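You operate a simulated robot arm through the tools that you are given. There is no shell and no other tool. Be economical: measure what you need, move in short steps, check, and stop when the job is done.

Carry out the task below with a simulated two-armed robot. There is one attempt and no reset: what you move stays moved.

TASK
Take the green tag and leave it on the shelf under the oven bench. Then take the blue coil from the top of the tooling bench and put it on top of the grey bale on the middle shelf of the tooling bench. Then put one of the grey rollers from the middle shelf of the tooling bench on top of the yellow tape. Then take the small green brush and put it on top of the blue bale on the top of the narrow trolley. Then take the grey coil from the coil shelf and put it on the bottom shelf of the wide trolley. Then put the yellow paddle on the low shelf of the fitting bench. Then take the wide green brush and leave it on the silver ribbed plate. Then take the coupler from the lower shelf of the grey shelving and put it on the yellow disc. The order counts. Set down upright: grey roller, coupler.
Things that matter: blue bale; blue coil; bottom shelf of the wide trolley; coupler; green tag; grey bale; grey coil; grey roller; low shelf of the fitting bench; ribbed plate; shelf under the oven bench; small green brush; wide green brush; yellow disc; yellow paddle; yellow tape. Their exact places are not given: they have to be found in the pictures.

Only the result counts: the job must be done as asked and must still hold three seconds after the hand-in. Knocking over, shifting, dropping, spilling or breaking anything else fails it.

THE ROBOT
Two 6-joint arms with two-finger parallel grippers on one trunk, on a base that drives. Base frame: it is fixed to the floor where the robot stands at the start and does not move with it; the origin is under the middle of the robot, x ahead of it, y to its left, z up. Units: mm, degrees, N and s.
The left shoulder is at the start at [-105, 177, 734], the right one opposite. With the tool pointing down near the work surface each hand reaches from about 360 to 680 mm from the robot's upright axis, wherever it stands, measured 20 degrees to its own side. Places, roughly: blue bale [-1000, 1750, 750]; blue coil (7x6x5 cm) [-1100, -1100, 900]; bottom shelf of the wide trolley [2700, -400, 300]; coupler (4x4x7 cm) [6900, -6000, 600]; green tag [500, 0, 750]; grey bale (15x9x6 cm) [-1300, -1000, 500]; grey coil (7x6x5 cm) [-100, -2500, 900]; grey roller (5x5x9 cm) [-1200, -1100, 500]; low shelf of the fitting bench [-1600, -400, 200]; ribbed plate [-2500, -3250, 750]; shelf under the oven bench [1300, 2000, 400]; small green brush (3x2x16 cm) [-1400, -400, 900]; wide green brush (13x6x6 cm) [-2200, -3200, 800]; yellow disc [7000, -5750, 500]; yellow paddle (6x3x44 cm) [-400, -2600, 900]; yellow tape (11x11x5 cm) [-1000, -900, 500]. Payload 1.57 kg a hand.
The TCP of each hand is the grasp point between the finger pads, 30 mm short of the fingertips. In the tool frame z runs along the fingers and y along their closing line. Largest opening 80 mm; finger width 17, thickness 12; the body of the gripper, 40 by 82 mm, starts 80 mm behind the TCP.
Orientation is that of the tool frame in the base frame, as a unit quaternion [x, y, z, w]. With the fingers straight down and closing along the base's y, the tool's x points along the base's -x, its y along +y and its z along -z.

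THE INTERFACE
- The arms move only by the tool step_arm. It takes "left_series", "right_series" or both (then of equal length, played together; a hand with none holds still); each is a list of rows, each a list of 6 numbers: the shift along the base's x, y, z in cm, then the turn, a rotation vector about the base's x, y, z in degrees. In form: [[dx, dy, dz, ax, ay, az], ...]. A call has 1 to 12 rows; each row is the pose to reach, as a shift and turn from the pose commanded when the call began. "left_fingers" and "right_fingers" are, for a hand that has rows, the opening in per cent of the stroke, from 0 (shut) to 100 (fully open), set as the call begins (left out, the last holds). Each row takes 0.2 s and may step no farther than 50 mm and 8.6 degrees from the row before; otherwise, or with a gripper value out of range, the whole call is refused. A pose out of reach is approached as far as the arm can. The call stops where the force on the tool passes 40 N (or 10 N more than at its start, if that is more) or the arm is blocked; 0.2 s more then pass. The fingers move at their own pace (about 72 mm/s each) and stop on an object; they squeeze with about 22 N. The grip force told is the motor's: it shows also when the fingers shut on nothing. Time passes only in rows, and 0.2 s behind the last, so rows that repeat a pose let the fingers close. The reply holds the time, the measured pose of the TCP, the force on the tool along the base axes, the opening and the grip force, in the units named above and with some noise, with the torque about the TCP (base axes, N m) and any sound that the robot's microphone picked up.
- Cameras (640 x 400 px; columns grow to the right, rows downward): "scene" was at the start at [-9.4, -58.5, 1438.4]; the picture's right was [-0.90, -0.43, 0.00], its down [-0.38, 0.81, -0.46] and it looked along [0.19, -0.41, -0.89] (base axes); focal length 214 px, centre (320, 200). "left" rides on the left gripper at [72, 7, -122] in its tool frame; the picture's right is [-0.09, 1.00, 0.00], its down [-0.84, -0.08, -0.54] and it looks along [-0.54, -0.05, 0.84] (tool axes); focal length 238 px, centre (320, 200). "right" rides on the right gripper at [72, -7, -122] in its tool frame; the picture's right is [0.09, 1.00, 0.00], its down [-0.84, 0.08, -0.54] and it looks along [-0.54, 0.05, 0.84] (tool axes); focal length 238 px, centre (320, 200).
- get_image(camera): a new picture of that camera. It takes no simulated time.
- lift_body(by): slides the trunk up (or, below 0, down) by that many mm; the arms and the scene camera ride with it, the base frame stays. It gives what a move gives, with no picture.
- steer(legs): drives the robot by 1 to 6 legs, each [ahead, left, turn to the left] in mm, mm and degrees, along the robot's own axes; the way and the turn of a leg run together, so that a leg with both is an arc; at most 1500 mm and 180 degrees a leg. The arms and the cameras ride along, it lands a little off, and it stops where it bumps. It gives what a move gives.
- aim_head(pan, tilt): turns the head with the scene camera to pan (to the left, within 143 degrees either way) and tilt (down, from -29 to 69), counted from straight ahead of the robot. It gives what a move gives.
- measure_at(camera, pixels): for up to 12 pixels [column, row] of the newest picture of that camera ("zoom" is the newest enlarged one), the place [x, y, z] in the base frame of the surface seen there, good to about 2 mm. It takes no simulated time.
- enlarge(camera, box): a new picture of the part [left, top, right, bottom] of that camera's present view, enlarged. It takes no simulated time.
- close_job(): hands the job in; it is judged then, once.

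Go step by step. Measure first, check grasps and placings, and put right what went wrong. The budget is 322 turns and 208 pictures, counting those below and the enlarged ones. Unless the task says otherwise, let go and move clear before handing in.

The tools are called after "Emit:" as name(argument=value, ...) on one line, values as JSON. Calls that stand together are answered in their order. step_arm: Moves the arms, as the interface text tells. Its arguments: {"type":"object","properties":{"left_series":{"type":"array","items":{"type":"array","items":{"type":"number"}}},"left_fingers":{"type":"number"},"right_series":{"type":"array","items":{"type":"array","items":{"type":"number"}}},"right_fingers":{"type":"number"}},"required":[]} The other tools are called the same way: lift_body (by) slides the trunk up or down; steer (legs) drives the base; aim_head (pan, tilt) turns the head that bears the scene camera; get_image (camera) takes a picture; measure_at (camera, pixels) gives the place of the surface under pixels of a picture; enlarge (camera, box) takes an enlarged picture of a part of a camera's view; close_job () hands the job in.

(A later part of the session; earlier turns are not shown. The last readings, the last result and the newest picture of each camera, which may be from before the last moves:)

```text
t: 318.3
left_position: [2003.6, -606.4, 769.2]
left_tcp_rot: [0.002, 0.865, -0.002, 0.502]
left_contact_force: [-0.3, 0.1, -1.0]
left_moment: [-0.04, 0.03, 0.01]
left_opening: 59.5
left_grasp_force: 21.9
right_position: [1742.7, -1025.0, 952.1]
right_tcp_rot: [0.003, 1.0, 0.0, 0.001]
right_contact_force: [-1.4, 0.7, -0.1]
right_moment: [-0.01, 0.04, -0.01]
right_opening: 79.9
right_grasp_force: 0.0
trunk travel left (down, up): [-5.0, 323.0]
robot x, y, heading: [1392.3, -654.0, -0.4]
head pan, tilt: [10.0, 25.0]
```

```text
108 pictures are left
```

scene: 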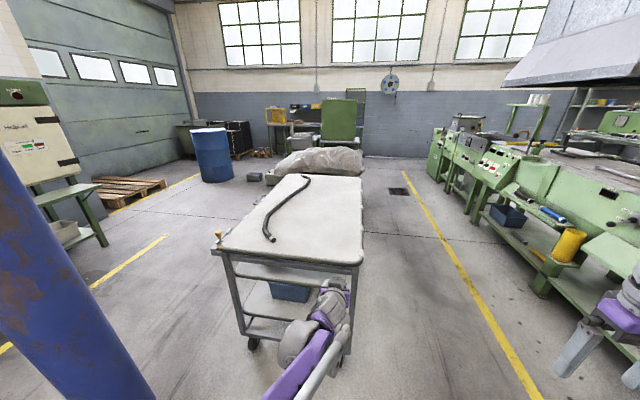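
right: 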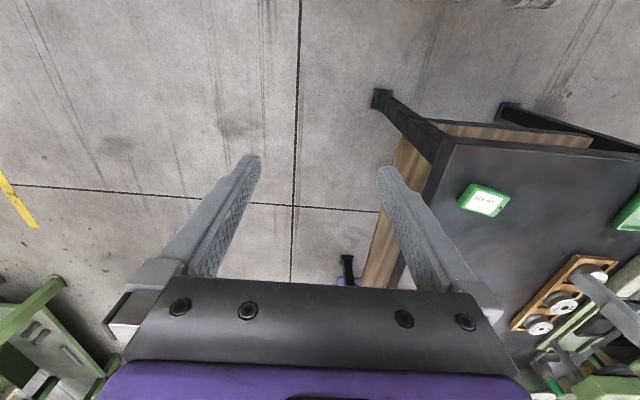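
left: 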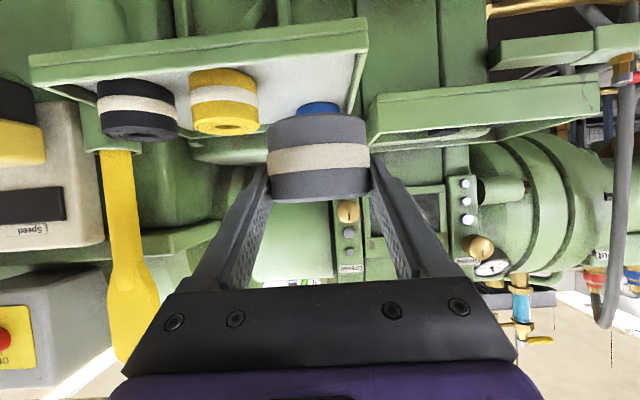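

Emit:
step_arm(left_series=[[0, 0.6, -4.7, 0, 0, 0], [-1, 1.2, -9.4, 0, 0, 0], [-2, 1.8, -14, 0, 0, 0], [-3, 2.4, -18.6, 0, 0, 0], [-4, 3, -23.2, 0, 0, 0], [-5, 3.6, -27.8, 0, 0, 0], [-5, 4.2, -32.4, 0, 0, 0], [-5, 4.8, -37, 0, 0, 0], [-5, 5.6, -41.5, 0, 0, 0]])

Emit:
get_image(camera="left")

```text
t: 320.3
left_position: [1952.9, -550.9, 354.9]
left_tcp_rot: [0.002, 0.865, -0.002, 0.502]
left_contact_force: [0.1, -0.5, -1.2]
left_moment: [0.01, 0.03, -0.02]
left_opening: 59.1
left_grasp_force: 21.9
right_position: [1743.4, -1025.2, 951.0]
right_tcp_rot: [0.003, 1.0, -0.001, 0.0]
right_contact_force: [0.5, 0.1, -0.3]
right_moment: [0.0, 0.05, -0.03]
right_opening: 79.8
right_grasp_force: 0.1
trunk travel left (down, up): [-5.0, 323.0]
robot x, y, heading: [1388.5, -654.2, -0.3]
head pan, tilt: [10.0, 25.0]
```

```text
107 pictures are left
```

left: 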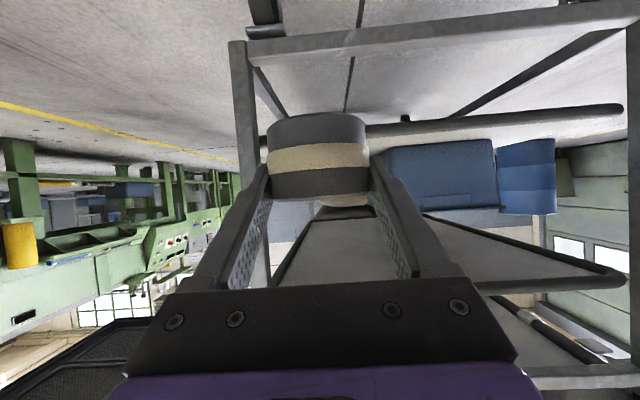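

Emit:
steer(legs=[[312, 0, 0]])

Emit:
get_image(camera="left")

```text
t: 322.4
left_position: [2269.2, -553.2, 354.7]
left_tcp_rot: [0.002, 0.866, -0.002, 0.501]
left_contact_force: [0.0, 0.2, -1.5]
left_moment: [0.0, 0.04, -0.02]
left_opening: 59.0
left_grasp_force: 22.0
right_position: [2055.4, -1027.4, 950.8]
right_tcp_rot: [0.002, 1.0, 0.0, 0.0]
right_contact_force: [0.4, -1.0, 0.5]
right_moment: [-0.01, 0.02, 0.01]
right_opening: 79.9
right_grasp_force: 0.2
trunk travel left (down, up): [-5.0, 323.0]
robot x, y, heading: [1702.4, -659.1, -0.5]
head pan, tilt: [10.0, 25.0]
```

```text
106 pictures are left
```

left: 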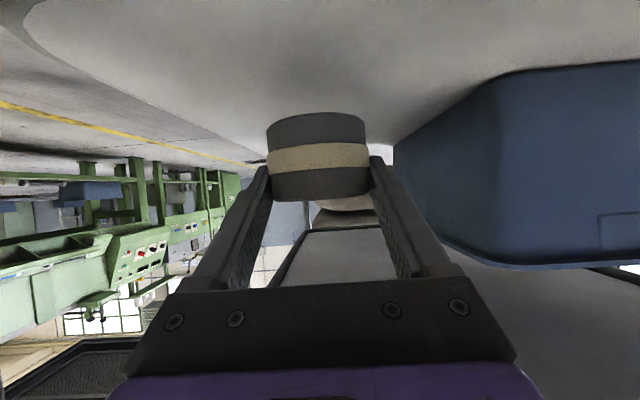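

Emit:
step_arm(left_series=[[0, -0.4, -1.5, 0, 0, 0], [0, -0.4, -2.7, 0, 0, 0], [0, -0.4, -3.3, 0, 0, 0]])

Emit:
measure_at(camera="left", pixels=[[316, 117], [316, 105], [395, 150], [480, 95], [316, 60]])

Emit:
enlarge(camera="left", box=[220, 60, 440, 220])

```text
t: 323.2
left_position: [2267.1, -558.3, 322.2]
left_tcp_rot: [0.001, 0.865, -0.001, 0.502]
left_contact_force: [0.0, -0.3, -1.8]
left_moment: [-0.01, 0.04, 0.0]
left_opening: 59.3
left_grasp_force: 21.8
right_position: [2054.9, -1027.3, 951.6]
right_tcp_rot: [0.003, 1.0, 0.0, 0.0]
right_contact_force: [-0.2, 0.6, 0.5]
right_moment: [0.02, -0.02, 0.03]
right_opening: 80.0
right_grasp_force: 0.0
trunk travel left (down, up): [-5.0, 323.0]
robot x, y, heading: [1700.8, -657.5, -0.3]
head pan, tilt: [10.0, 25.0]
```

```text
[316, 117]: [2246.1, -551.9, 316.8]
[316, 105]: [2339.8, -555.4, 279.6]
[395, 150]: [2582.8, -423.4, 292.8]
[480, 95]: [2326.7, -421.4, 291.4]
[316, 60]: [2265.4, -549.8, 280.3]
```

```text
2.50 times, centred on (330, 140) of left
```

zoom: 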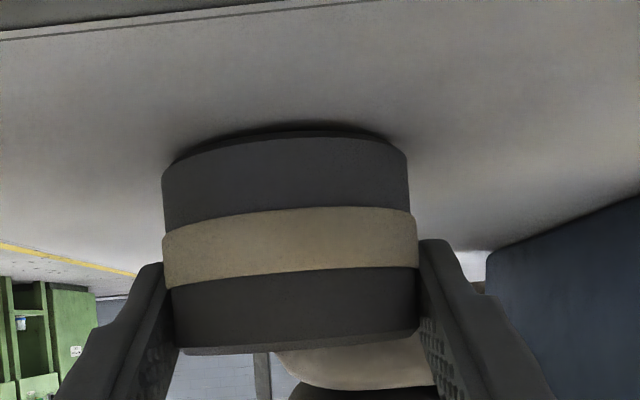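

Emit:
step_arm(left_series=[[0, 0, -0.2, 0, 0, 0], [0, 0, -0.35, 0, 0, 0]])

Emit:
step_arm(left_series=[[0, 0, 0, 0, 0, 0], [0, 0, 0, 0, 0, 0], [0, 0, 0, 0, 0, 0]], left_fingers=90)

Emit:
step_arm(left_series=[[-3.5, 0, 1.5, 0, 0, 0], [-7.5, 0, 3, 0, 0, 0]])

Emit:
get_image(camera="left")

```text
t: 323.8
left_position: [2266.7, -557.6, 318.3]
left_tcp_rot: [0.002, 0.865, -0.001, 0.502]
left_contact_force: [-2.0, -0.4, 10.3]
left_moment: [0.24, 0.01, 0.04]
left_opening: 59.4
left_grasp_force: 22.4
right_position: [2055.0, -1027.2, 950.7]
right_tcp_rot: [0.002, 1.0, 0.0, -0.001]
right_contact_force: [0.2, -0.2, 0.4]
right_moment: [0.02, 0.0, -0.02]
right_opening: 79.9
right_grasp_force: 0.0
trunk travel left (down, up): [-5.0, 323.0]
robot x, y, heading: [1704.0, -656.9, -0.2]
head pan, tilt: [10.0, 25.0]
```

```text
t: 324.6
left_position: [2266.9, -558.7, 317.4]
left_tcp_rot: [0.001, 0.865, 0.0, 0.501]
left_contact_force: [0.0, 0.7, -0.1]
left_moment: [0.01, 0.02, -0.01]
left_opening: 72.2
left_grasp_force: 0.0
right_position: [2054.0, -1027.5, 952.1]
right_tcp_rot: [0.003, 1.0, 0.0, 0.0]
right_contact_force: [0.1, 0.0, -0.7]
right_moment: [-0.03, 0.0, 0.0]
right_opening: 79.8
right_grasp_force: 0.1
trunk travel left (down, up): [-5.0, 323.0]
robot x, y, heading: [1700.4, -654.7, -0.2]
head pan, tilt: [10.0, 25.0]
```

```text
t: 325.2
left_position: [2250.7, -570.9, 368.2]
left_tcp_rot: [0.002, 0.866, -0.001, 0.5]
left_contact_force: [-0.8, -0.1, 0.4]
left_moment: [-0.03, -0.03, 0.0]
left_opening: 72.1
left_grasp_force: 0.1
left hand out of reach, approached as far as the arm can: row 1, 2
right_position: [2056.0, -1026.9, 951.7]
right_tcp_rot: [0.002, 1.0, 0.0, 0.0]
right_contact_force: [0.4, 0.4, -0.4]
right_moment: [0.02, -0.03, -0.04]
right_opening: 80.3
right_grasp_force: 0.1
trunk travel left (down, up): [-5.0, 323.0]
robot x, y, heading: [1705.8, -653.0, -0.0]
head pan, tilt: [10.0, 25.0]
```

```text
104 pictures are left
```

left: 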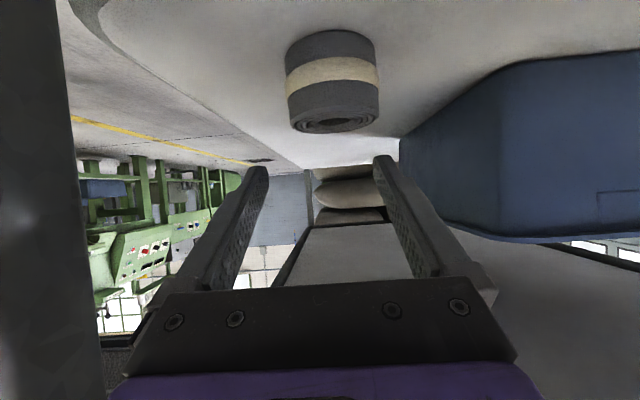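

Coil is set down on the bottom shelf. I'll drive straight back to clear.

Emit:
steer(legs=[[-350, 0, 0]])

Emit:
step_arm(left_series=[[0, 0, 4.5, 0, 0, 0], [0, 0, 9, 0, 0, 0], [0, 0, 13.5, 0, 0, 0], [0, 0, 18, 0, 0, 0], [0, 0, 22.5, 0, 0, 0], [0, 0, 27, 0, 0, 0], [0, 0, 31.5, 0, 0, 0], [0, 0, 36, 0, 0, 0]])

Emit:
lift_body(by=175)

Emit:
get_image(camera="scene")

```text
t: 327.5
left_position: [1899.1, -568.8, 367.8]
left_tcp_rot: [0.001, 0.866, -0.001, 0.501]
left_contact_force: [0.3, 0.5, 0.1]
left_moment: [0.02, 0.01, 0.0]
left_opening: 72.2
left_grasp_force: 0.0
right_position: [1703.7, -1025.1, 952.6]
right_tcp_rot: [0.004, 1.0, 0.0, 0.0]
right_contact_force: [0.1, 0.1, -0.1]
right_moment: [0.02, -0.01, 0.0]
right_opening: 80.1
right_grasp_force: 0.1
trunk travel left (down, up): [-5.0, 323.0]
robot x, y, heading: [1349.2, -652.0, -0.3]
head pan, tilt: [10.0, 25.0]
```

```text
t: 329.3
left_position: [1899.1, -568.5, 727.4]
left_tcp_rot: [0.001, 0.866, 0.0, 0.5]
left_contact_force: [-0.8, -0.2, 0.1]
left_moment: [-0.01, 0.0, -0.03]
left_opening: 72.0
left_grasp_force: 0.0
right_position: [1704.4, -1025.4, 951.5]
right_tcp_rot: [0.003, 1.0, 0.0, 0.0]
right_contact_force: [0.3, 0.2, -0.1]
right_moment: [0.03, -0.03, 0.0]
right_opening: 80.0
right_grasp_force: 0.1
trunk travel left (down, up): [-5.0, 323.0]
robot x, y, heading: [1348.8, -651.8, -0.3]
head pan, tilt: [10.0, 25.0]
```

```text
t: 331.3
left_position: [1899.2, -568.0, 902.2]
left_tcp_rot: [0.001, 0.866, -0.001, 0.501]
left_contact_force: [-0.3, 0.2, 0.3]
left_moment: [-0.02, -0.01, -0.02]
left_opening: 72.2
left_grasp_force: 0.0
right_position: [1704.7, -1025.8, 1126.9]
right_tcp_rot: [0.003, 1.0, 0.0, 0.0]
right_contact_force: [-0.9, -0.8, 0.0]
right_moment: [0.0, -0.02, 0.0]
right_opening: 79.9
right_grasp_force: 0.0
trunk travel left (down, up): [-180.0, 148.0]
robot x, y, heading: [1350.5, -651.8, -0.2]
head pan, tilt: [10.0, 25.0]
```

```text
103 pictures are left
```

scene: 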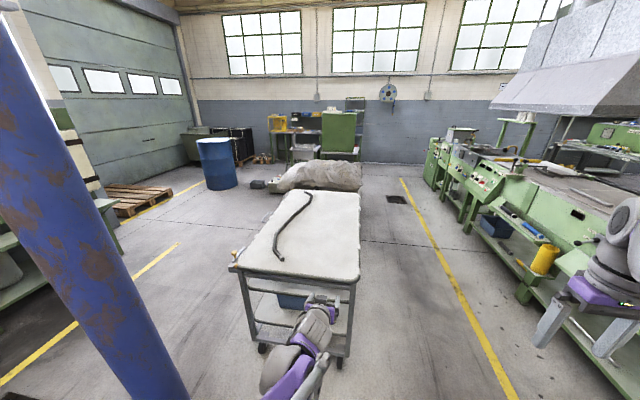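

Arm is fine. Next is the yellow paddle in its tube at about (-392,-2575). I'll drive back to that machine.

Emit:
steer(legs=[[0, -500, 0], [-1300, 0, 0], [0, -550, 0], [0, 0, -90], [0, -500, 0]])

Emit:
aim_head(pan=5, tilt=30)

Emit:
get_image(camera="scene")

```text
t: 355.7
left_position: [-399.8, -2239.9, 902.7]
left_tcp_rot: [0.618, 0.606, -0.357, 0.35]
left_contact_force: [0.5, 0.2, -0.4]
left_moment: [-0.03, -0.02, 0.0]
left_opening: 71.9
left_grasp_force: 0.1
right_position: [-853.6, -2035.9, 1126.3]
right_tcp_rot: [0.715, 0.699, 0.0, 0.001]
right_contact_force: [0.0, -0.8, -0.3]
right_moment: [0.03, 0.01, -0.03]
right_opening: 79.9
right_grasp_force: 0.0
trunk travel left (down, up): [-180.0, 148.0]
robot x, y, heading: [-472.1, -1687.5, -91.3]
head pan, tilt: [10.0, 25.0]
```

```text
t: 356.3
left_position: [-398.9, -2238.4, 902.5]
left_tcp_rot: [0.618, 0.606, -0.357, 0.35]
left_contact_force: [0.8, 0.1, 0.0]
left_moment: [-0.01, 0.01, 0.03]
left_opening: 72.1
left_grasp_force: 0.1
right_position: [-852.7, -2036.0, 1127.2]
right_tcp_rot: [0.715, 0.699, 0.0, 0.0]
right_contact_force: [-0.5, 1.1, -0.5]
right_moment: [-0.03, 0.02, 0.04]
right_opening: 80.1
right_grasp_force: 0.0
trunk travel left (down, up): [-180.0, 148.0]
robot x, y, heading: [-473.6, -1687.9, -91.2]
head pan, tilt: [5.0, 30.0]
```

```text
102 pictures are left
```

scene: 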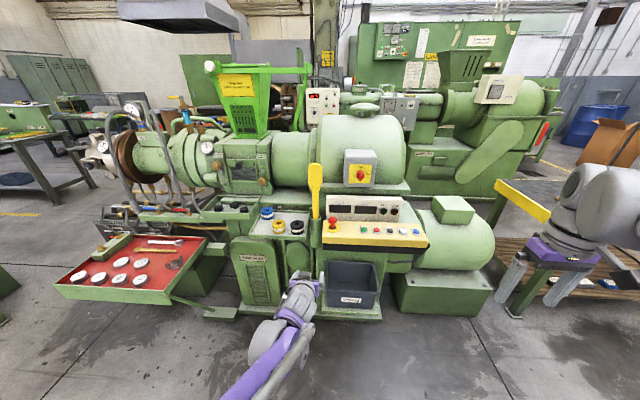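

Emit:
enlarge(camera="scene", box=[280, 150, 360, 260])

Emit:
measure_at(camera="zoom", pixels=[[325, 55], [325, 90], [328, 130], [328, 160], [330, 200], [330, 240], [330, 255], [330, 280], [330, 330], [318, 200], [342, 200]])

```text
3.64 times, centred on (320, 205) of scene
```

zoom: 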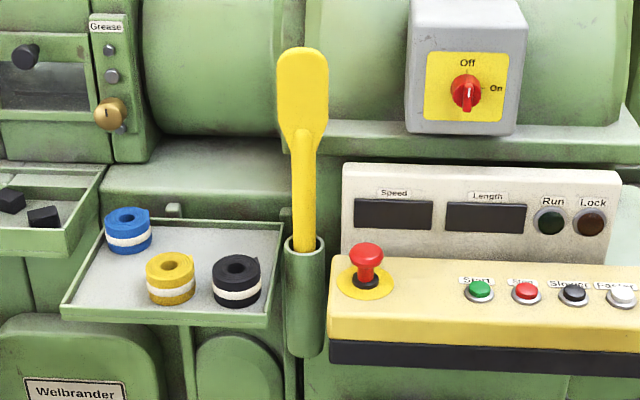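

```text
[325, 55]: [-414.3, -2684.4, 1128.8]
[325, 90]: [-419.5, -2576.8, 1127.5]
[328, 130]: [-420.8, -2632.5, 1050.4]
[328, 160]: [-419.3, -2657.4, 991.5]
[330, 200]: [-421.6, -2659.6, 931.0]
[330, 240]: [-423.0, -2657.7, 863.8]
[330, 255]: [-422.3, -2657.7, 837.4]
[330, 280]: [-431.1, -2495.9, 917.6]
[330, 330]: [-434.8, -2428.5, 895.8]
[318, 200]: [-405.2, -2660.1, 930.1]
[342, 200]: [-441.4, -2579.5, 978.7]
```

Emit:
measure_at(camera="zoom", pixels=[[303, 60], [303, 100], [303, 130], [303, 160], [303, 200], [303, 230], [303, 255], [293, 200], [315, 200], [366, 250], [350, 252], [384, 255]])

Emit:
measure_at(camera="zoom", pixels=[[303, 300], [287, 245], [322, 245], [280, 90], [326, 90], [366, 290], [303, 270], [240, 262], [303, 345]])

```text
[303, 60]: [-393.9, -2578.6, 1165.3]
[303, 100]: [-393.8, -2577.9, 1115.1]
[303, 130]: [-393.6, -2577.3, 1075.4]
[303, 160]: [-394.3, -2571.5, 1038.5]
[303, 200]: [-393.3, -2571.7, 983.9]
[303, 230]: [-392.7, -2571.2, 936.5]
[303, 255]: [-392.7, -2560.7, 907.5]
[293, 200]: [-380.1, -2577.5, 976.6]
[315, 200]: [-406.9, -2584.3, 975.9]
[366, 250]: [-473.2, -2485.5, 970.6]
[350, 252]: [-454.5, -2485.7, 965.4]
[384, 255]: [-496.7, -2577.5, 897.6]
```

```text
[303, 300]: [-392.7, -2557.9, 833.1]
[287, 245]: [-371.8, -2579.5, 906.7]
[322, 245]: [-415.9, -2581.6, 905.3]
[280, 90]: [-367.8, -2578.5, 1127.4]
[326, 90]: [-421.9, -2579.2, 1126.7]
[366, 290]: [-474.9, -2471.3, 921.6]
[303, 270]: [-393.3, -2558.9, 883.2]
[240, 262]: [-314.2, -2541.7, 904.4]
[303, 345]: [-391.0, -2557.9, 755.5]
```

Handle: centre x -393.5, front y -2571, about 27 mm wide; tube top z 912, paddle bottom ~z 740. I'll pitch to 80°, raise to z 1000 and drive in.

Emit:
steer(legs=[[0, 0, 1.2]])

Emit:
lift_body(by=-60)

Emit:
step_arm(left_series=[[0, 0, 4, -7, 0, 0], [0, 0, 8, -14, 0, 0], [0, 0, 12, -20, 0, 0], [0, 0, 15.5, -20, 0, 0]], left_fingers=70)

Emit:
get_image(camera="left")

```text
t: 357.1
left_position: [-387.3, -2237.3, 904.0]
left_tcp_rot: [0.611, 0.612, -0.354, 0.354]
left_contact_force: [0.5, 0.7, 0.2]
left_moment: [0.02, 0.02, -0.01]
left_opening: 72.1
left_grasp_force: 0.1
right_position: [-846.3, -2043.6, 1126.8]
right_tcp_rot: [0.706, 0.708, 0.0, 0.0]
right_contact_force: [0.0, -0.4, 1.4]
right_moment: [0.01, 0.0, -0.01]
right_opening: 80.0
right_grasp_force: 0.0
trunk travel left (down, up): [-180.0, 148.0]
robot x, y, heading: [-474.9, -1689.7, -90.0]
head pan, tilt: [5.0, 30.0]
```

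```text
t: 358.1
left_position: [-388.8, -2237.9, 843.2]
left_tcp_rot: [0.612, 0.612, -0.354, 0.354]
left_contact_force: [0.5, -0.1, 0.4]
left_moment: [-0.03, 0.02, 0.01]
left_opening: 71.9
left_grasp_force: 0.0
right_position: [-847.5, -2043.4, 1068.2]
right_tcp_rot: [0.707, 0.707, 0.0, 0.0]
right_contact_force: [-0.1, -0.7, 0.4]
right_moment: [-0.01, -0.02, 0.03]
right_opening: 80.0
right_grasp_force: 0.0
trunk travel left (down, up): [-120.0, 208.0]
robot x, y, heading: [-472.8, -1689.0, -90.1]
head pan, tilt: [5.0, 30.0]
```

```text
t: 359.1
left_position: [-387.2, -2238.2, 999.6]
left_tcp_rot: [0.541, 0.541, -0.456, 0.455]
left_contact_force: [0.9, -0.2, 0.0]
left_moment: [-0.01, 0.02, -0.04]
left_opening: 56.1
left_grasp_force: 0.2
right_position: [-846.7, -2044.4, 1066.0]
right_tcp_rot: [0.708, 0.707, 0.0, 0.0]
right_contact_force: [0.2, 0.4, 0.5]
right_moment: [-0.01, 0.01, 0.0]
right_opening: 79.8
right_grasp_force: 0.1
trunk travel left (down, up): [-120.0, 208.0]
robot x, y, heading: [-476.2, -1688.5, -90.0]
head pan, tilt: [5.0, 30.0]
```

```text
100 pictures are left
```

left: 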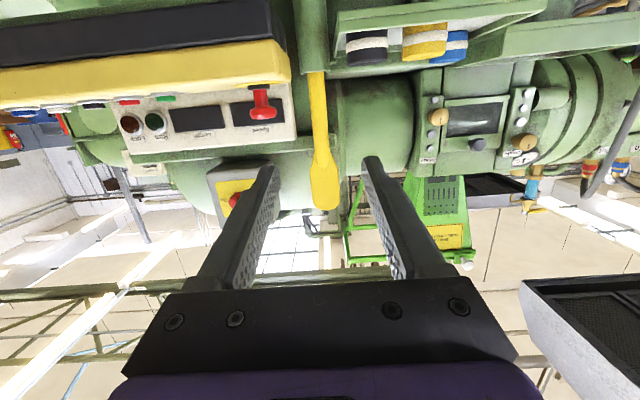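

Emit:
steer(legs=[[245, 0, 0]])

Emit:
get_image(camera="left")

Emit:
get_image(camera="scene")

```text
t: 360.9
left_position: [-390.7, -2480.8, 997.8]
left_tcp_rot: [0.541, 0.541, -0.456, 0.455]
left_contact_force: [-0.8, -0.1, 0.1]
left_moment: [0.01, 0.0, 0.01]
left_opening: 56.1
left_grasp_force: 0.0
right_position: [-847.6, -2286.2, 1066.5]
right_tcp_rot: [0.708, 0.706, 0.001, 0.0]
right_contact_force: [0.3, 0.3, -0.3]
right_moment: [0.06, 0.02, 0.0]
right_opening: 79.9
right_grasp_force: 0.1
trunk travel left (down, up): [-120.0, 208.0]
robot x, y, heading: [-473.9, -1927.6, -90.3]
head pan, tilt: [5.0, 30.0]
```

```text
99 pictures are left
```

left: 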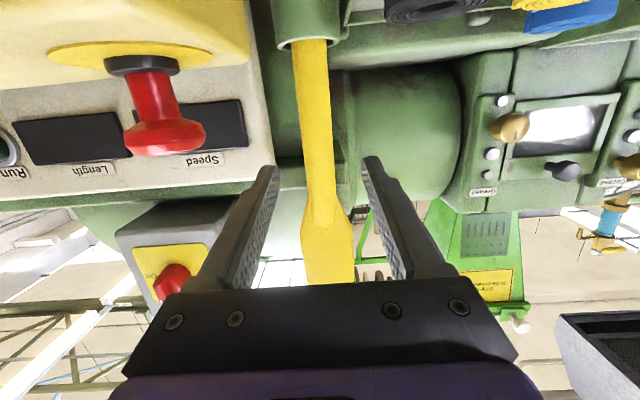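

```text
98 pictures are left
```

scene: 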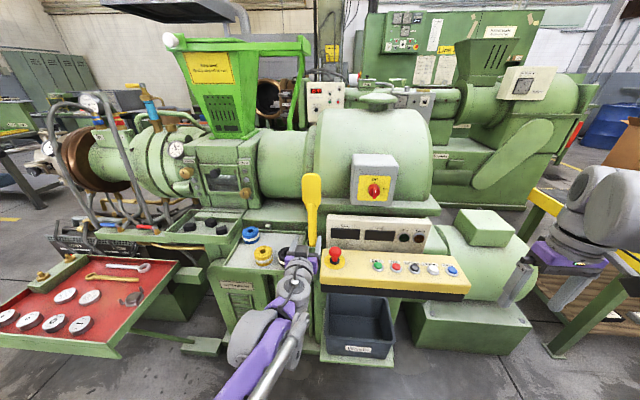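

Emit:
step_arm(left_series=[[-0.1, -4, 0.1, 0, 0, 0], [-0.3, -7.5, 0.2, 0, 0, 0], [-0.3, -9.2, 0.2, 0, 0, 0]])

Emit:
get_image(camera="left")

```text
t: 361.7
left_position: [-392.7, -2572.7, 999.9]
left_tcp_rot: [0.541, 0.541, -0.455, 0.455]
left_contact_force: [0.4, -0.5, -0.4]
left_moment: [-0.01, 0.02, 0.02]
left_opening: 56.0
left_grasp_force: 0.1
right_position: [-847.5, -2285.8, 1065.9]
right_tcp_rot: [0.708, 0.707, 0.0, 0.0]
right_contact_force: [-0.3, 0.4, -0.6]
right_moment: [0.0, 0.03, -0.01]
right_opening: 79.9
right_grasp_force: 0.1
trunk travel left (down, up): [-120.0, 208.0]
robot x, y, heading: [-477.1, -1929.2, -90.3]
head pan, tilt: [5.0, 30.0]
```

```text
97 pictures are left
```

left: 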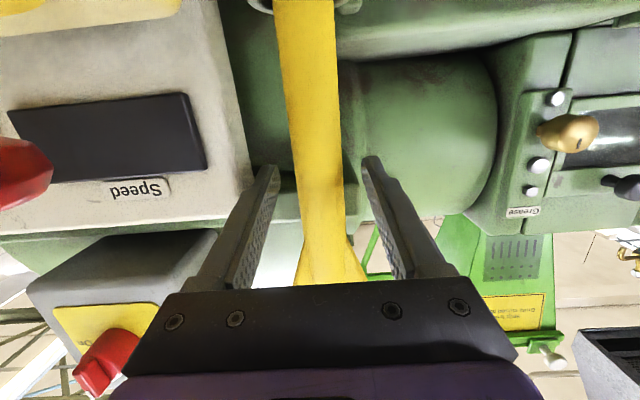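

Emit:
step_arm(left_series=[[0, 0, 0, 0, 0, 0], [0, 0, 0, 0, 0, 0], [0, 0, 0, 0, 0, 0], [0, 0, 0, 0, 0, 0]], left_fingers=0)

Emit:
lift_body(by=200)

Emit:
get_image(camera="left")

Emit:
get_image(camera="scene")

```text
t: 362.7
left_position: [-392.2, -2571.0, 1000.6]
left_tcp_rot: [0.542, 0.541, -0.456, 0.455]
left_contact_force: [-0.7, -1.8, 2.2]
left_moment: [-0.36, 0.01, 0.01]
left_opening: 29.5
left_grasp_force: 22.2
right_position: [-847.5, -2285.9, 1066.0]
right_tcp_rot: [0.708, 0.706, 0.0, -0.001]
right_contact_force: [-0.3, 0.7, 0.5]
right_moment: [0.02, -0.01, 0.01]
right_opening: 80.3
right_grasp_force: 0.1
trunk travel left (down, up): [-120.0, 208.0]
robot x, y, heading: [-475.2, -1927.7, -90.0]
head pan, tilt: [5.0, 30.0]
```

```text
t: 364.9
left_position: [-393.2, -2573.2, 1199.3]
left_tcp_rot: [0.542, 0.542, -0.455, 0.454]
left_contact_force: [-0.3, -0.2, -2.5]
left_moment: [0.0, 0.01, 0.0]
left_opening: 29.4
left_grasp_force: 21.7
right_position: [-847.0, -2283.7, 1266.6]
right_tcp_rot: [0.709, 0.705, 0.0, -0.001]
right_contact_force: [-0.7, 0.2, -0.3]
right_moment: [-0.01, 0.05, -0.01]
right_opening: 80.0
right_grasp_force: 0.1
trunk travel left (down, up): [-320.0, 8.0]
robot x, y, heading: [-474.4, -1932.0, -90.2]
head pan, tilt: [5.0, 30.0]
```

```text
96 pictures are left
```

left: 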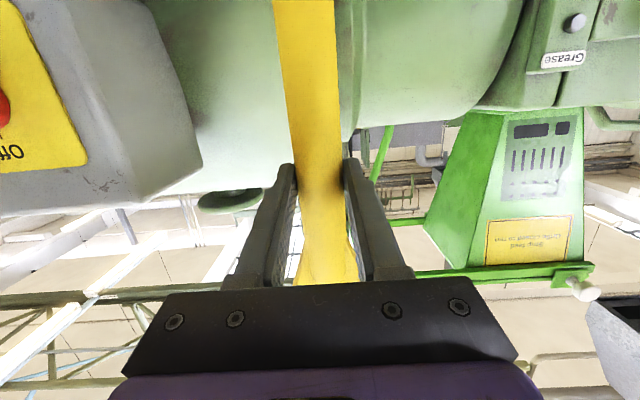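

```text
95 pictures are left
```

scene: 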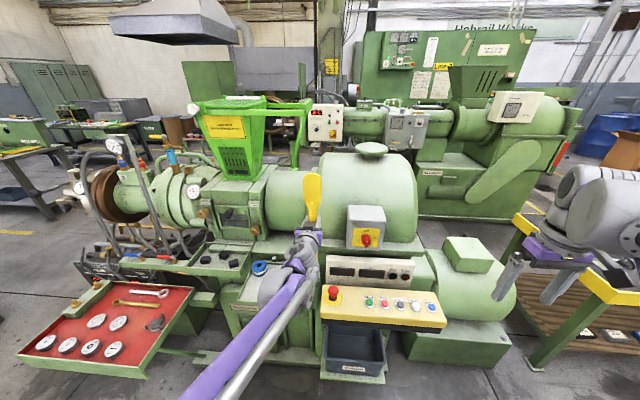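

Emit:
step_arm(left_series=[[0, 0, 2.5, 0, 0, 0], [0, 0, 5, 0, 0, 0]])

Emit:
steer(legs=[[-300, 0, 0]])

Emit:
get_image(camera="scene")

```text
t: 365.4
left_position: [-393.6, -2573.2, 1250.7]
left_tcp_rot: [0.542, 0.541, -0.456, 0.454]
left_contact_force: [-0.2, 0.4, -1.6]
left_moment: [0.04, 0.02, 0.0]
left_opening: 29.4
left_grasp_force: 21.9
right_position: [-847.1, -2284.6, 1267.2]
right_tcp_rot: [0.709, 0.706, 0.0, 0.0]
right_contact_force: [0.2, 0.6, 0.4]
right_moment: [0.0, 0.01, 0.01]
right_opening: 80.0
right_grasp_force: 0.1
trunk travel left (down, up): [-320.0, 8.0]
robot x, y, heading: [-473.7, -1930.9, -90.3]
head pan, tilt: [5.0, 30.0]
```

```text
t: 367.5
left_position: [-393.0, -2272.7, 1249.8]
left_tcp_rot: [0.542, 0.541, -0.456, 0.454]
left_contact_force: [-0.1, -0.1, -1.7]
left_moment: [0.05, 0.0, -0.03]
left_opening: 29.7
left_grasp_force: 22.0
right_position: [-846.8, -1981.5, 1267.8]
right_tcp_rot: [0.709, 0.705, 0.0, 0.001]
right_contact_force: [0.2, -0.2, -0.2]
right_moment: [-0.02, -0.01, 0.0]
right_opening: 79.8
right_grasp_force: 0.1
trunk travel left (down, up): [-320.0, 8.0]
robot x, y, heading: [-475.0, -1628.6, -90.3]
head pan, tilt: [5.0, 30.0]
```

```text
94 pictures are left
```

scene: 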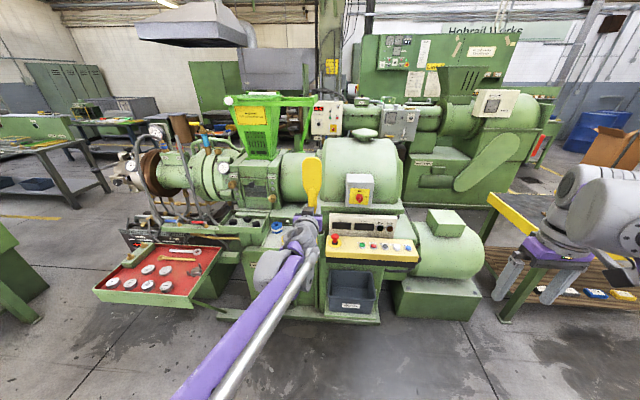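

The paddle is clear of the tube. I'll move to open floor, turn round and drive to the front of the fitting bench.

Emit:
steer(legs=[[0, 500, 0], [0, 0, 90], [0, 0, 91]])

Emit:
lift_body(by=-100)

```text
t: 380.1
left_position: [-70.6, -990.1, 1249.1]
left_tcp_rot: [0.547, -0.535, -0.46, -0.45]
left_contact_force: [-0.8, 0.0, -1.5]
left_moment: [-0.04, 0.0, -0.02]
left_opening: 29.4
left_grasp_force: 21.9
right_position: [391.1, -1270.2, 1266.1]
right_tcp_rot: [0.714, -0.7, 0.0, 0.0]
right_contact_force: [-0.7, -0.4, -0.2]
right_moment: [0.0, -0.01, 0.01]
right_opening: 79.8
right_grasp_force: 0.1
trunk travel left (down, up): [-320.0, 8.0]
robot x, y, heading: [29.1, -1632.7, 91.2]
head pan, tilt: [5.0, 30.0]
```

```text
t: 381.5
left_position: [-71.1, -991.6, 1149.4]
left_tcp_rot: [0.548, -0.535, -0.46, -0.45]
left_contact_force: [0.0, -0.9, -1.5]
left_moment: [-0.02, 0.06, -0.01]
left_opening: 29.6
left_grasp_force: 22.4
right_position: [391.3, -1270.2, 1166.3]
right_tcp_rot: [0.714, -0.701, 0.0, 0.0]
right_contact_force: [0.1, -0.1, -0.3]
right_moment: [-0.05, -0.01, -0.01]
right_opening: 80.0
right_grasp_force: 0.0
trunk travel left (down, up): [-220.0, 108.0]
robot x, y, heading: [29.3, -1633.8, 91.4]
head pan, tilt: [5.0, 30.0]
```

Emit:
steer(legs=[[0, 160, -1.2], [1150, 0, 0], [1150, 0, 0], [0, 1200, 0], [0, 0, -90], [0, 0, -90]])

Emit:
aim_head(pan=-5, tilt=42)

Emit:
get_image(camera="scene")

```text
t: 412.3
left_position: [-1219.5, 51.6, 1149.2]
left_tcp_rot: [0.546, 0.536, -0.46, 0.45]
left_contact_force: [-0.1, 0.6, -1.3]
left_moment: [0.03, -0.02, 0.02]
left_opening: 29.6
left_grasp_force: 22.0
right_position: [-1668.0, 348.8, 1167.0]
right_tcp_rot: [0.716, 0.698, 0.0, 0.0]
right_contact_force: [0.3, -0.5, -0.9]
right_moment: [0.01, 0.0, -0.01]
right_opening: 79.9
right_grasp_force: 0.0
trunk travel left (down, up): [-220.0, 108.0]
robot x, y, heading: [-1289.9, 697.8, -91.9]
head pan, tilt: [5.0, 30.0]
```

```text
t: 413.1
left_position: [-1219.7, 51.3, 1149.7]
left_tcp_rot: [0.547, 0.536, -0.46, 0.45]
left_contact_force: [-0.2, 0.2, -2.2]
left_moment: [0.03, -0.03, -0.02]
left_opening: 29.4
left_grasp_force: 22.4
right_position: [-1668.6, 350.3, 1167.0]
right_tcp_rot: [0.716, 0.698, 0.0, 0.0]
right_contact_force: [-0.1, -0.2, -0.1]
right_moment: [-0.01, 0.02, 0.01]
right_opening: 80.1
right_grasp_force: 0.0
trunk travel left (down, up): [-220.0, 108.0]
robot x, y, heading: [-1290.3, 692.8, -91.4]
head pan, tilt: [-5.0, 42.0]
```

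```text
93 pictures are left
```

scene: 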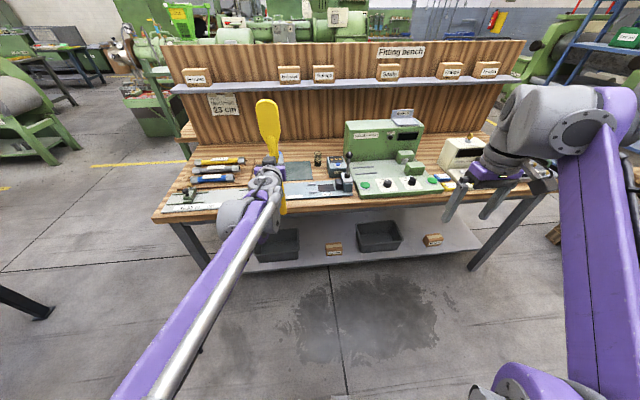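

Emit:
enlarge(camera="scene", box=[200, 190, 500, 290])

Emit:
measure_at(camera="zoom", pixels=[[130, 140], [220, 100], [220, 145], [270, 105], [270, 140], [305, 120], [332, 130], [437, 120], [440, 85], [520, 130], [565, 95], [430, 130]])

```text
2.13 times, centred on (350, 240) of scene
```

zoom: 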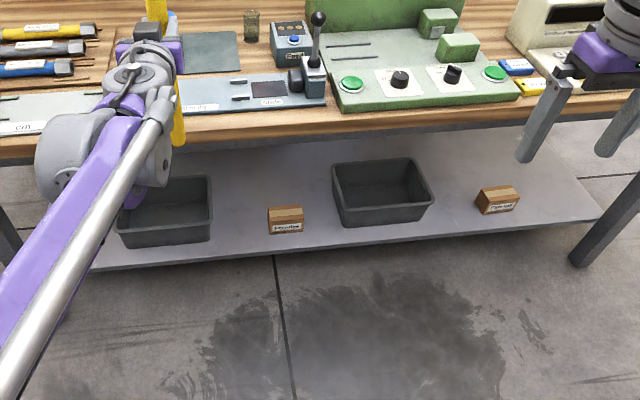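

```text
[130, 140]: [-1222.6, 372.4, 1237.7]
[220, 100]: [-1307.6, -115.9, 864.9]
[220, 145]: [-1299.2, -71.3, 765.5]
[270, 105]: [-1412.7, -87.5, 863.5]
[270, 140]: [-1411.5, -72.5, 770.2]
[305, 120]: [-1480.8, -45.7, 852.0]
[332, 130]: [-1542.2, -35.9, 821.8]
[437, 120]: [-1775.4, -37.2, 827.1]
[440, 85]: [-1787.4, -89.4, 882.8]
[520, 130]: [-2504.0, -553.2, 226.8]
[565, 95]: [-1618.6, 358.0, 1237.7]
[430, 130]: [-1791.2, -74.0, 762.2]
```

Emit:
measure_at(camera="zoom", pixels=[[240, 240], [240, 200], [240, 170], [214, 220], [268, 232], [330, 215], [303, 232], [437, 212], [475, 212], [520, 212], [590, 215], [300, 180]])

Emit:
measure_at(camera="zoom", pixels=[[240, 150], [300, 150], [110, 240], [100, 262], [320, 195], [345, 225], [425, 210], [500, 185], [555, 200], [205, 235], [460, 228], [560, 160]])

```text
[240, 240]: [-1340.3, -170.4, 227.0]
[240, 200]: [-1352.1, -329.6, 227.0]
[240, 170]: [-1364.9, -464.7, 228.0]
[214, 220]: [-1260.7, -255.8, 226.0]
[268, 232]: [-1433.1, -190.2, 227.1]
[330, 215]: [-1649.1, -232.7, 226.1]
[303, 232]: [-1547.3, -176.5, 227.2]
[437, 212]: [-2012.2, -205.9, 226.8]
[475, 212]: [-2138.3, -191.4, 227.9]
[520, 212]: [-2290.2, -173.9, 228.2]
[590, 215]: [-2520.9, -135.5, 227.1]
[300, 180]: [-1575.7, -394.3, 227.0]
```

```text
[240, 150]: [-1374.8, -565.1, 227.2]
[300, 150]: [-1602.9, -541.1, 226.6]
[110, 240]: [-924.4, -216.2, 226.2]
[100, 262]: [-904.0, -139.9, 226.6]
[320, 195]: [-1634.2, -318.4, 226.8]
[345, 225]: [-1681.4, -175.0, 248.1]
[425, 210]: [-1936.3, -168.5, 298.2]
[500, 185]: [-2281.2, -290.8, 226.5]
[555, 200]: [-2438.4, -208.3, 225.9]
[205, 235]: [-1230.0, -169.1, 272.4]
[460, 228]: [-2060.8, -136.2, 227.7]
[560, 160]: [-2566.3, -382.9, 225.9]
```

The free strip on the low shelf is at x≈-1345, between the bin (-1250) and small box (-1433), y -130…-580. I'll back off, square up and pitch the paddle level along y.

Emit:
steer(legs=[[-150, 0, 1.4]])

Emit:
step_arm(left_series=[[0, 0.5, 0, 8.2, 0, 0], [0, 1, 0, 16.4, 0, 0], [0, 1.5, 0, 24.6, 0, 0], [0, 2, 0, 32.8, 0, 0], [0, 2.5, 0, 41, 0, 0], [0, 3, 0, 49.2, 0, 0], [0, 3.5, 0, 57.4, 0, 0], [0, 4, 0, 65.6, 0, 0], [0, 4.5, 0, 73.8, 0, 0], [0, 5, 0, 82, 0, 0], [0, 5.5, 0, 90, 0, 0]])

Emit:
get_image(camera="left")

Emit:
get_image(camera="scene")

```text
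t: 414.4
left_position: [-1201.8, 199.6, 1149.5]
left_tcp_rot: [0.54, 0.542, -0.455, 0.456]
left_contact_force: [-0.2, -0.4, -1.2]
left_moment: [0.04, 0.01, 0.0]
left_opening: 29.4
left_grasp_force: 21.5
right_position: [-1657.5, 485.9, 1167.0]
right_tcp_rot: [0.705, 0.709, 0.0, 0.0]
right_contact_force: [-0.3, 0.2, 0.2]
right_moment: [-0.03, 0.02, -0.06]
right_opening: 80.0
right_grasp_force: 0.0
trunk travel left (down, up): [-220.0, 108.0]
robot x, y, heading: [-1286.8, 838.7, -90.0]
head pan, tilt: [-5.0, 42.0]
```

```text
t: 416.8
left_position: [-1193.1, 320.3, 1100.6]
left_tcp_rot: [0.706, 0.706, 0.043, -0.038]
left_contact_force: [0.6, 0.2, -2.6]
left_moment: [-0.15, 0.01, -0.04]
left_opening: 29.7
left_grasp_force: 22.2
left hand out of reach, approached as far as the arm can: row 7, 8, 9, 10, 11
right_position: [-1657.2, 485.9, 1166.5]
right_tcp_rot: [0.706, 0.708, 0.0, -0.001]
right_contact_force: [-0.4, -0.1, -0.1]
right_moment: [-0.04, -0.01, 0.01]
right_opening: 79.7
right_grasp_force: 0.0
trunk travel left (down, up): [-220.0, 108.0]
robot x, y, heading: [-1288.3, 841.6, -89.7]
head pan, tilt: [-5.0, 42.0]
```

```text
91 pictures are left
```

left: 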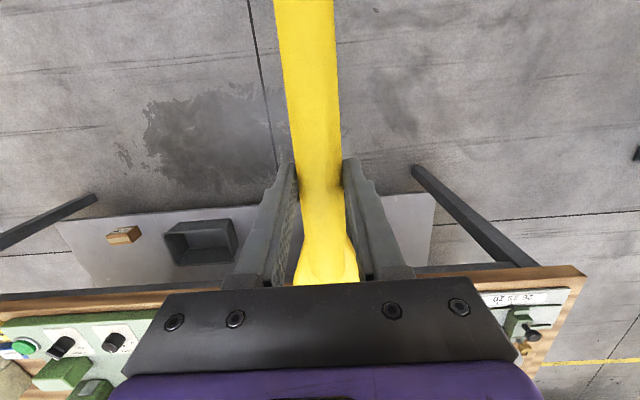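

```text
90 pictures are left
```

scene: 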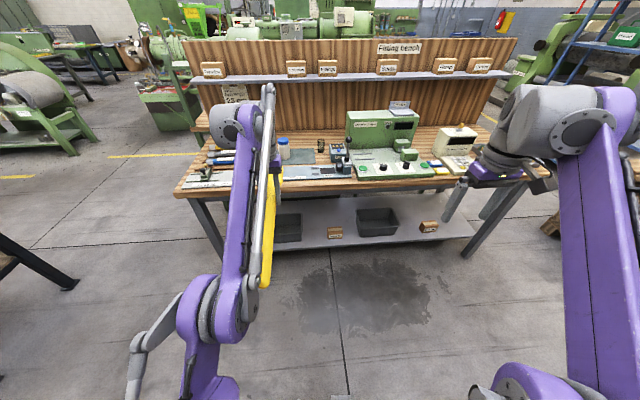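

Arm is stretched at this height. I'll lower the arm (hand down, inward) and check that the elbow bends properly.

Emit:
step_arm(left_series=[[0, -1, -4.5, 0, 0, 0], [0, -1, -9, 0, 0, 0], [0, -1, -13.5, 0, 0, 0], [0, -1, -18, 0, 0, 0]])

Emit:
step_arm(left_series=[[0, 0, -4.5, 0, 0, 0], [0, 0, -9, 0, 0, 0], [0, 0, -13.5, 0, 0, 0], [0, 0, -18, 0, 0, 0]])

Emit:
get_image(camera="scene")

```text
t: 417.8
left_position: [-1191.7, 308.5, 919.9]
left_tcp_rot: [0.705, 0.706, 0.041, -0.039]
left_contact_force: [-0.2, 0.1, -2.4]
left_moment: [-0.15, 0.0, 0.02]
left_opening: 29.7
left_grasp_force: 21.7
right_position: [-1658.4, 484.9, 1167.2]
right_tcp_rot: [0.706, 0.709, 0.0, 0.0]
right_contact_force: [-1.0, -0.7, 0.6]
right_moment: [0.01, 0.03, -0.04]
right_opening: 80.0
right_grasp_force: 0.1
trunk travel left (down, up): [-220.0, 108.0]
robot x, y, heading: [-1288.1, 843.0, -89.9]
head pan, tilt: [-5.0, 42.0]
```

```text
t: 418.8
left_position: [-1192.5, 310.4, 739.4]
left_tcp_rot: [0.706, 0.706, 0.042, -0.038]
left_contact_force: [-0.6, 0.5, -1.3]
left_moment: [-0.12, -0.01, -0.01]
left_opening: 29.7
left_grasp_force: 21.4
right_position: [-1658.0, 484.9, 1165.9]
right_tcp_rot: [0.706, 0.708, -0.001, 0.0]
right_contact_force: [0.0, 0.2, -0.8]
right_moment: [0.05, -0.03, 0.03]
right_opening: 79.9
right_grasp_force: 0.1
trunk travel left (down, up): [-220.0, 108.0]
robot x, y, heading: [-1290.0, 842.0, -89.8]
head pan, tilt: [-5.0, 42.0]
```

```text
89 pictures are left
```

scene: 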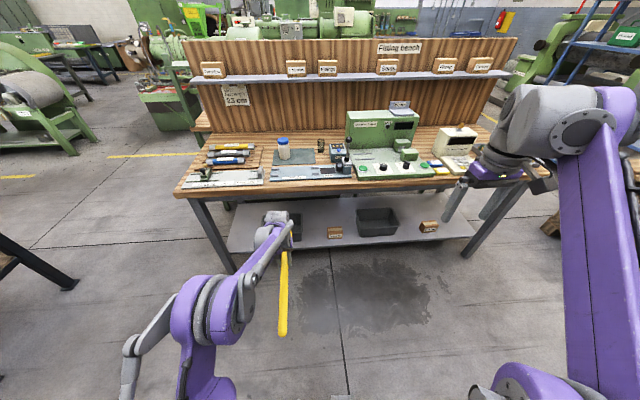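

Emit:
lift_body(by=-215)

Emit:
step_arm(left_series=[[0, 0, -4.5, 1, 0, 0], [0, 0, -9, 2, 0, 0], [0, 0, -13.5, 3, 0, 0], [0, 0, -18, 3.5, 0, 0], [0, 0, -21, 3.5, 0, 0]])

Emit:
get_image(camera="left")

Emit:
measure_at(camera="left", pixels=[[305, 10], [310, 60], [315, 120], [320, 180], [325, 250], [328, 278]])

Emit:
get_image(camera="scene")

```text
t: 421.1
left_position: [-1192.3, 309.6, 525.9]
left_tcp_rot: [0.706, 0.706, 0.042, -0.039]
left_contact_force: [-0.3, -1.3, -1.8]
left_moment: [-0.12, 0.0, 0.02]
left_opening: 29.5
left_grasp_force: 22.3
right_position: [-1656.9, 486.1, 951.6]
right_tcp_rot: [0.706, 0.708, 0.0, 0.0]
right_contact_force: [-0.1, 1.1, 0.3]
right_moment: [-0.02, 0.01, 0.04]
right_opening: 79.7
right_grasp_force: 0.2
trunk travel left (down, up): [-5.0, 323.0]
robot x, y, heading: [-1286.9, 840.4, -89.7]
head pan, tilt: [-5.0, 42.0]
```

```text
t: 422.3
left_position: [-1193.2, 308.7, 313.3]
left_tcp_rot: [0.704, 0.705, 0.064, -0.06]
left_contact_force: [0.4, 0.2, -1.9]
left_moment: [-0.16, -0.02, 0.01]
left_opening: 29.7
left_grasp_force: 21.8
right_position: [-1657.3, 486.0, 951.5]
right_tcp_rot: [0.706, 0.708, -0.001, 0.0]
right_contact_force: [0.2, 0.6, -0.4]
right_moment: [0.02, 0.01, 0.0]
right_opening: 80.1
right_grasp_force: 0.0
trunk travel left (down, up): [-5.0, 323.0]
robot x, y, heading: [-1287.9, 841.0, -89.8]
head pan, tilt: [-5.0, 42.0]
```

```text
88 pictures are left
```

left: 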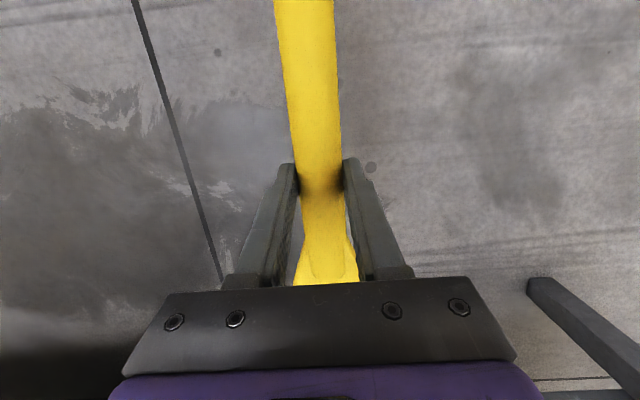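

```text
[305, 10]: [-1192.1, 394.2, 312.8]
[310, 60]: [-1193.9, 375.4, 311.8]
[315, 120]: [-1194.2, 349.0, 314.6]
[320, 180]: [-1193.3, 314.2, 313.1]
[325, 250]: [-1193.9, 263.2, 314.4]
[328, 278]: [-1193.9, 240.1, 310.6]
```

```text
87 pictures are left
```

scene: 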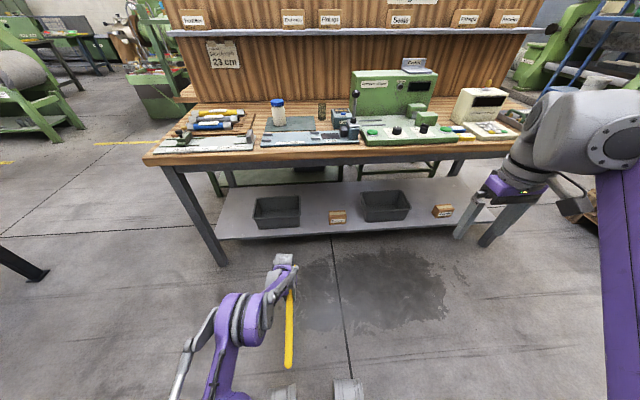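

Paddle is level (z≈313 along its top). I'll check the forearm heights before driving under the bench.

Emit:
measure_at(camera="scene", pixels=[[284, 262], [275, 285], [255, 295], [238, 300], [225, 310], [290, 300], [289, 365]])

Emit:
steer(legs=[[0, -152, 0], [300, 0, 0]])

Emit:
get_image(camera="scene")

```text
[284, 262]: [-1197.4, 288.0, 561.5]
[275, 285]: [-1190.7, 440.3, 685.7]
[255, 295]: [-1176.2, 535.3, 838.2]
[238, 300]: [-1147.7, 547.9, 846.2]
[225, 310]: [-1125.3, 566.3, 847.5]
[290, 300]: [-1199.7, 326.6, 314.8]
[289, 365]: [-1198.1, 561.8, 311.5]
```

```text
t: 425.9
left_position: [-1347.7, 8.3, 313.8]
left_tcp_rot: [0.705, 0.704, 0.064, -0.059]
left_contact_force: [1.1, -0.8, -2.7]
left_moment: [-0.12, -0.01, 0.01]
left_opening: 29.6
left_grasp_force: 22.0
right_position: [-1809.9, 187.1, 951.9]
right_tcp_rot: [0.708, 0.706, 0.0, 0.0]
right_contact_force: [-0.9, 0.2, 0.6]
right_moment: [0.01, 0.02, -0.01]
right_opening: 79.8
right_grasp_force: 0.0
trunk travel left (down, up): [-5.0, 323.0]
robot x, y, heading: [-1441.0, 541.6, -89.8]
head pan, tilt: [-5.0, 42.0]
```

```text
86 pictures are left
```

scene: 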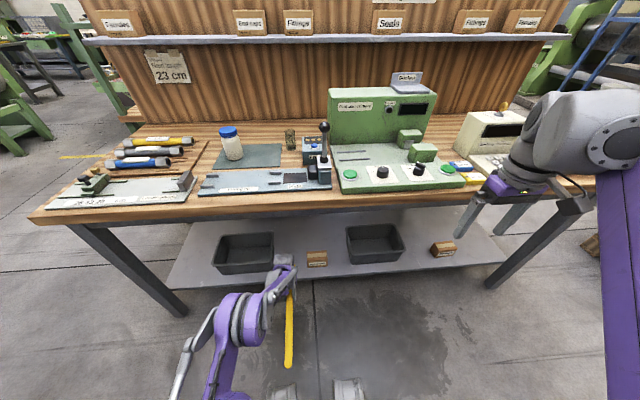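

Emit:
steer(legs=[[210, 0, 0]])

Emit:
step_arm(left_series=[[0, -2, 0, 0, 0, 0], [0, -4, 0, 0, 0, 0], [0.2, -6, 0, 0, 0, 0]])

Emit:
get_image(camera="left")

Emit:
get_image(camera="scene")

```text
t: 427.8
left_position: [-1348.7, -203.4, 313.1]
left_tcp_rot: [0.706, 0.703, 0.062, -0.058]
left_contact_force: [-0.1, 0.5, -1.7]
left_moment: [-0.16, 0.02, 0.03]
left_opening: 29.6
left_grasp_force: 22.5
right_position: [-1810.8, -24.4, 951.8]
right_tcp_rot: [0.708, 0.706, 0.0, 0.0]
right_contact_force: [-0.2, 0.9, 0.6]
right_moment: [-0.02, 0.01, 0.0]
right_opening: 80.1
right_grasp_force: 0.2
trunk travel left (down, up): [-5.0, 323.0]
robot x, y, heading: [-1440.7, 331.6, -90.2]
head pan, tilt: [-5.0, 42.0]
stopped in leg 1: the robot was blocked; the commanded pose is now the measured one
```

```text
t: 428.6
left_position: [-1347.0, -264.5, 313.5]
left_tcp_rot: [0.706, 0.703, 0.064, -0.06]
left_contact_force: [0.2, -0.5, -2.3]
left_moment: [-0.12, 0.0, -0.02]
left_opening: 29.3
left_grasp_force: 21.8
right_position: [-1811.0, -26.4, 951.4]
right_tcp_rot: [0.708, 0.706, 0.0, 0.0]
right_contact_force: [-0.2, 0.2, 0.5]
right_moment: [-0.03, -0.01, -0.03]
right_opening: 80.2
right_grasp_force: 0.1
trunk travel left (down, up): [-5.0, 323.0]
robot x, y, heading: [-1444.0, 331.3, -90.3]
head pan, tilt: [-5.0, 42.0]
```

```text
85 pictures are left
```

left: 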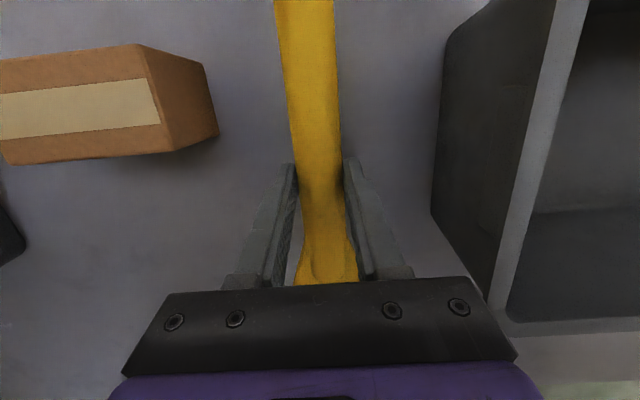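

```text
84 pictures are left
```

scene: 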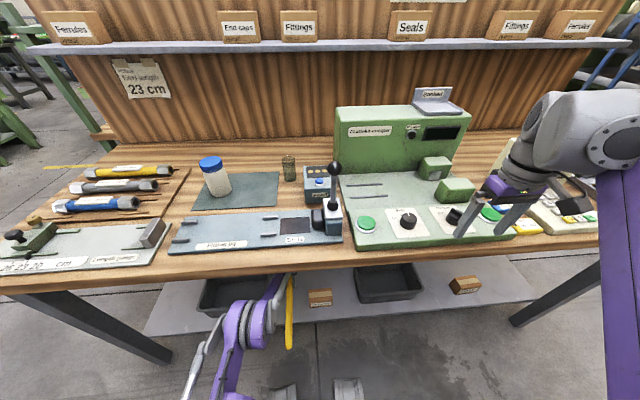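

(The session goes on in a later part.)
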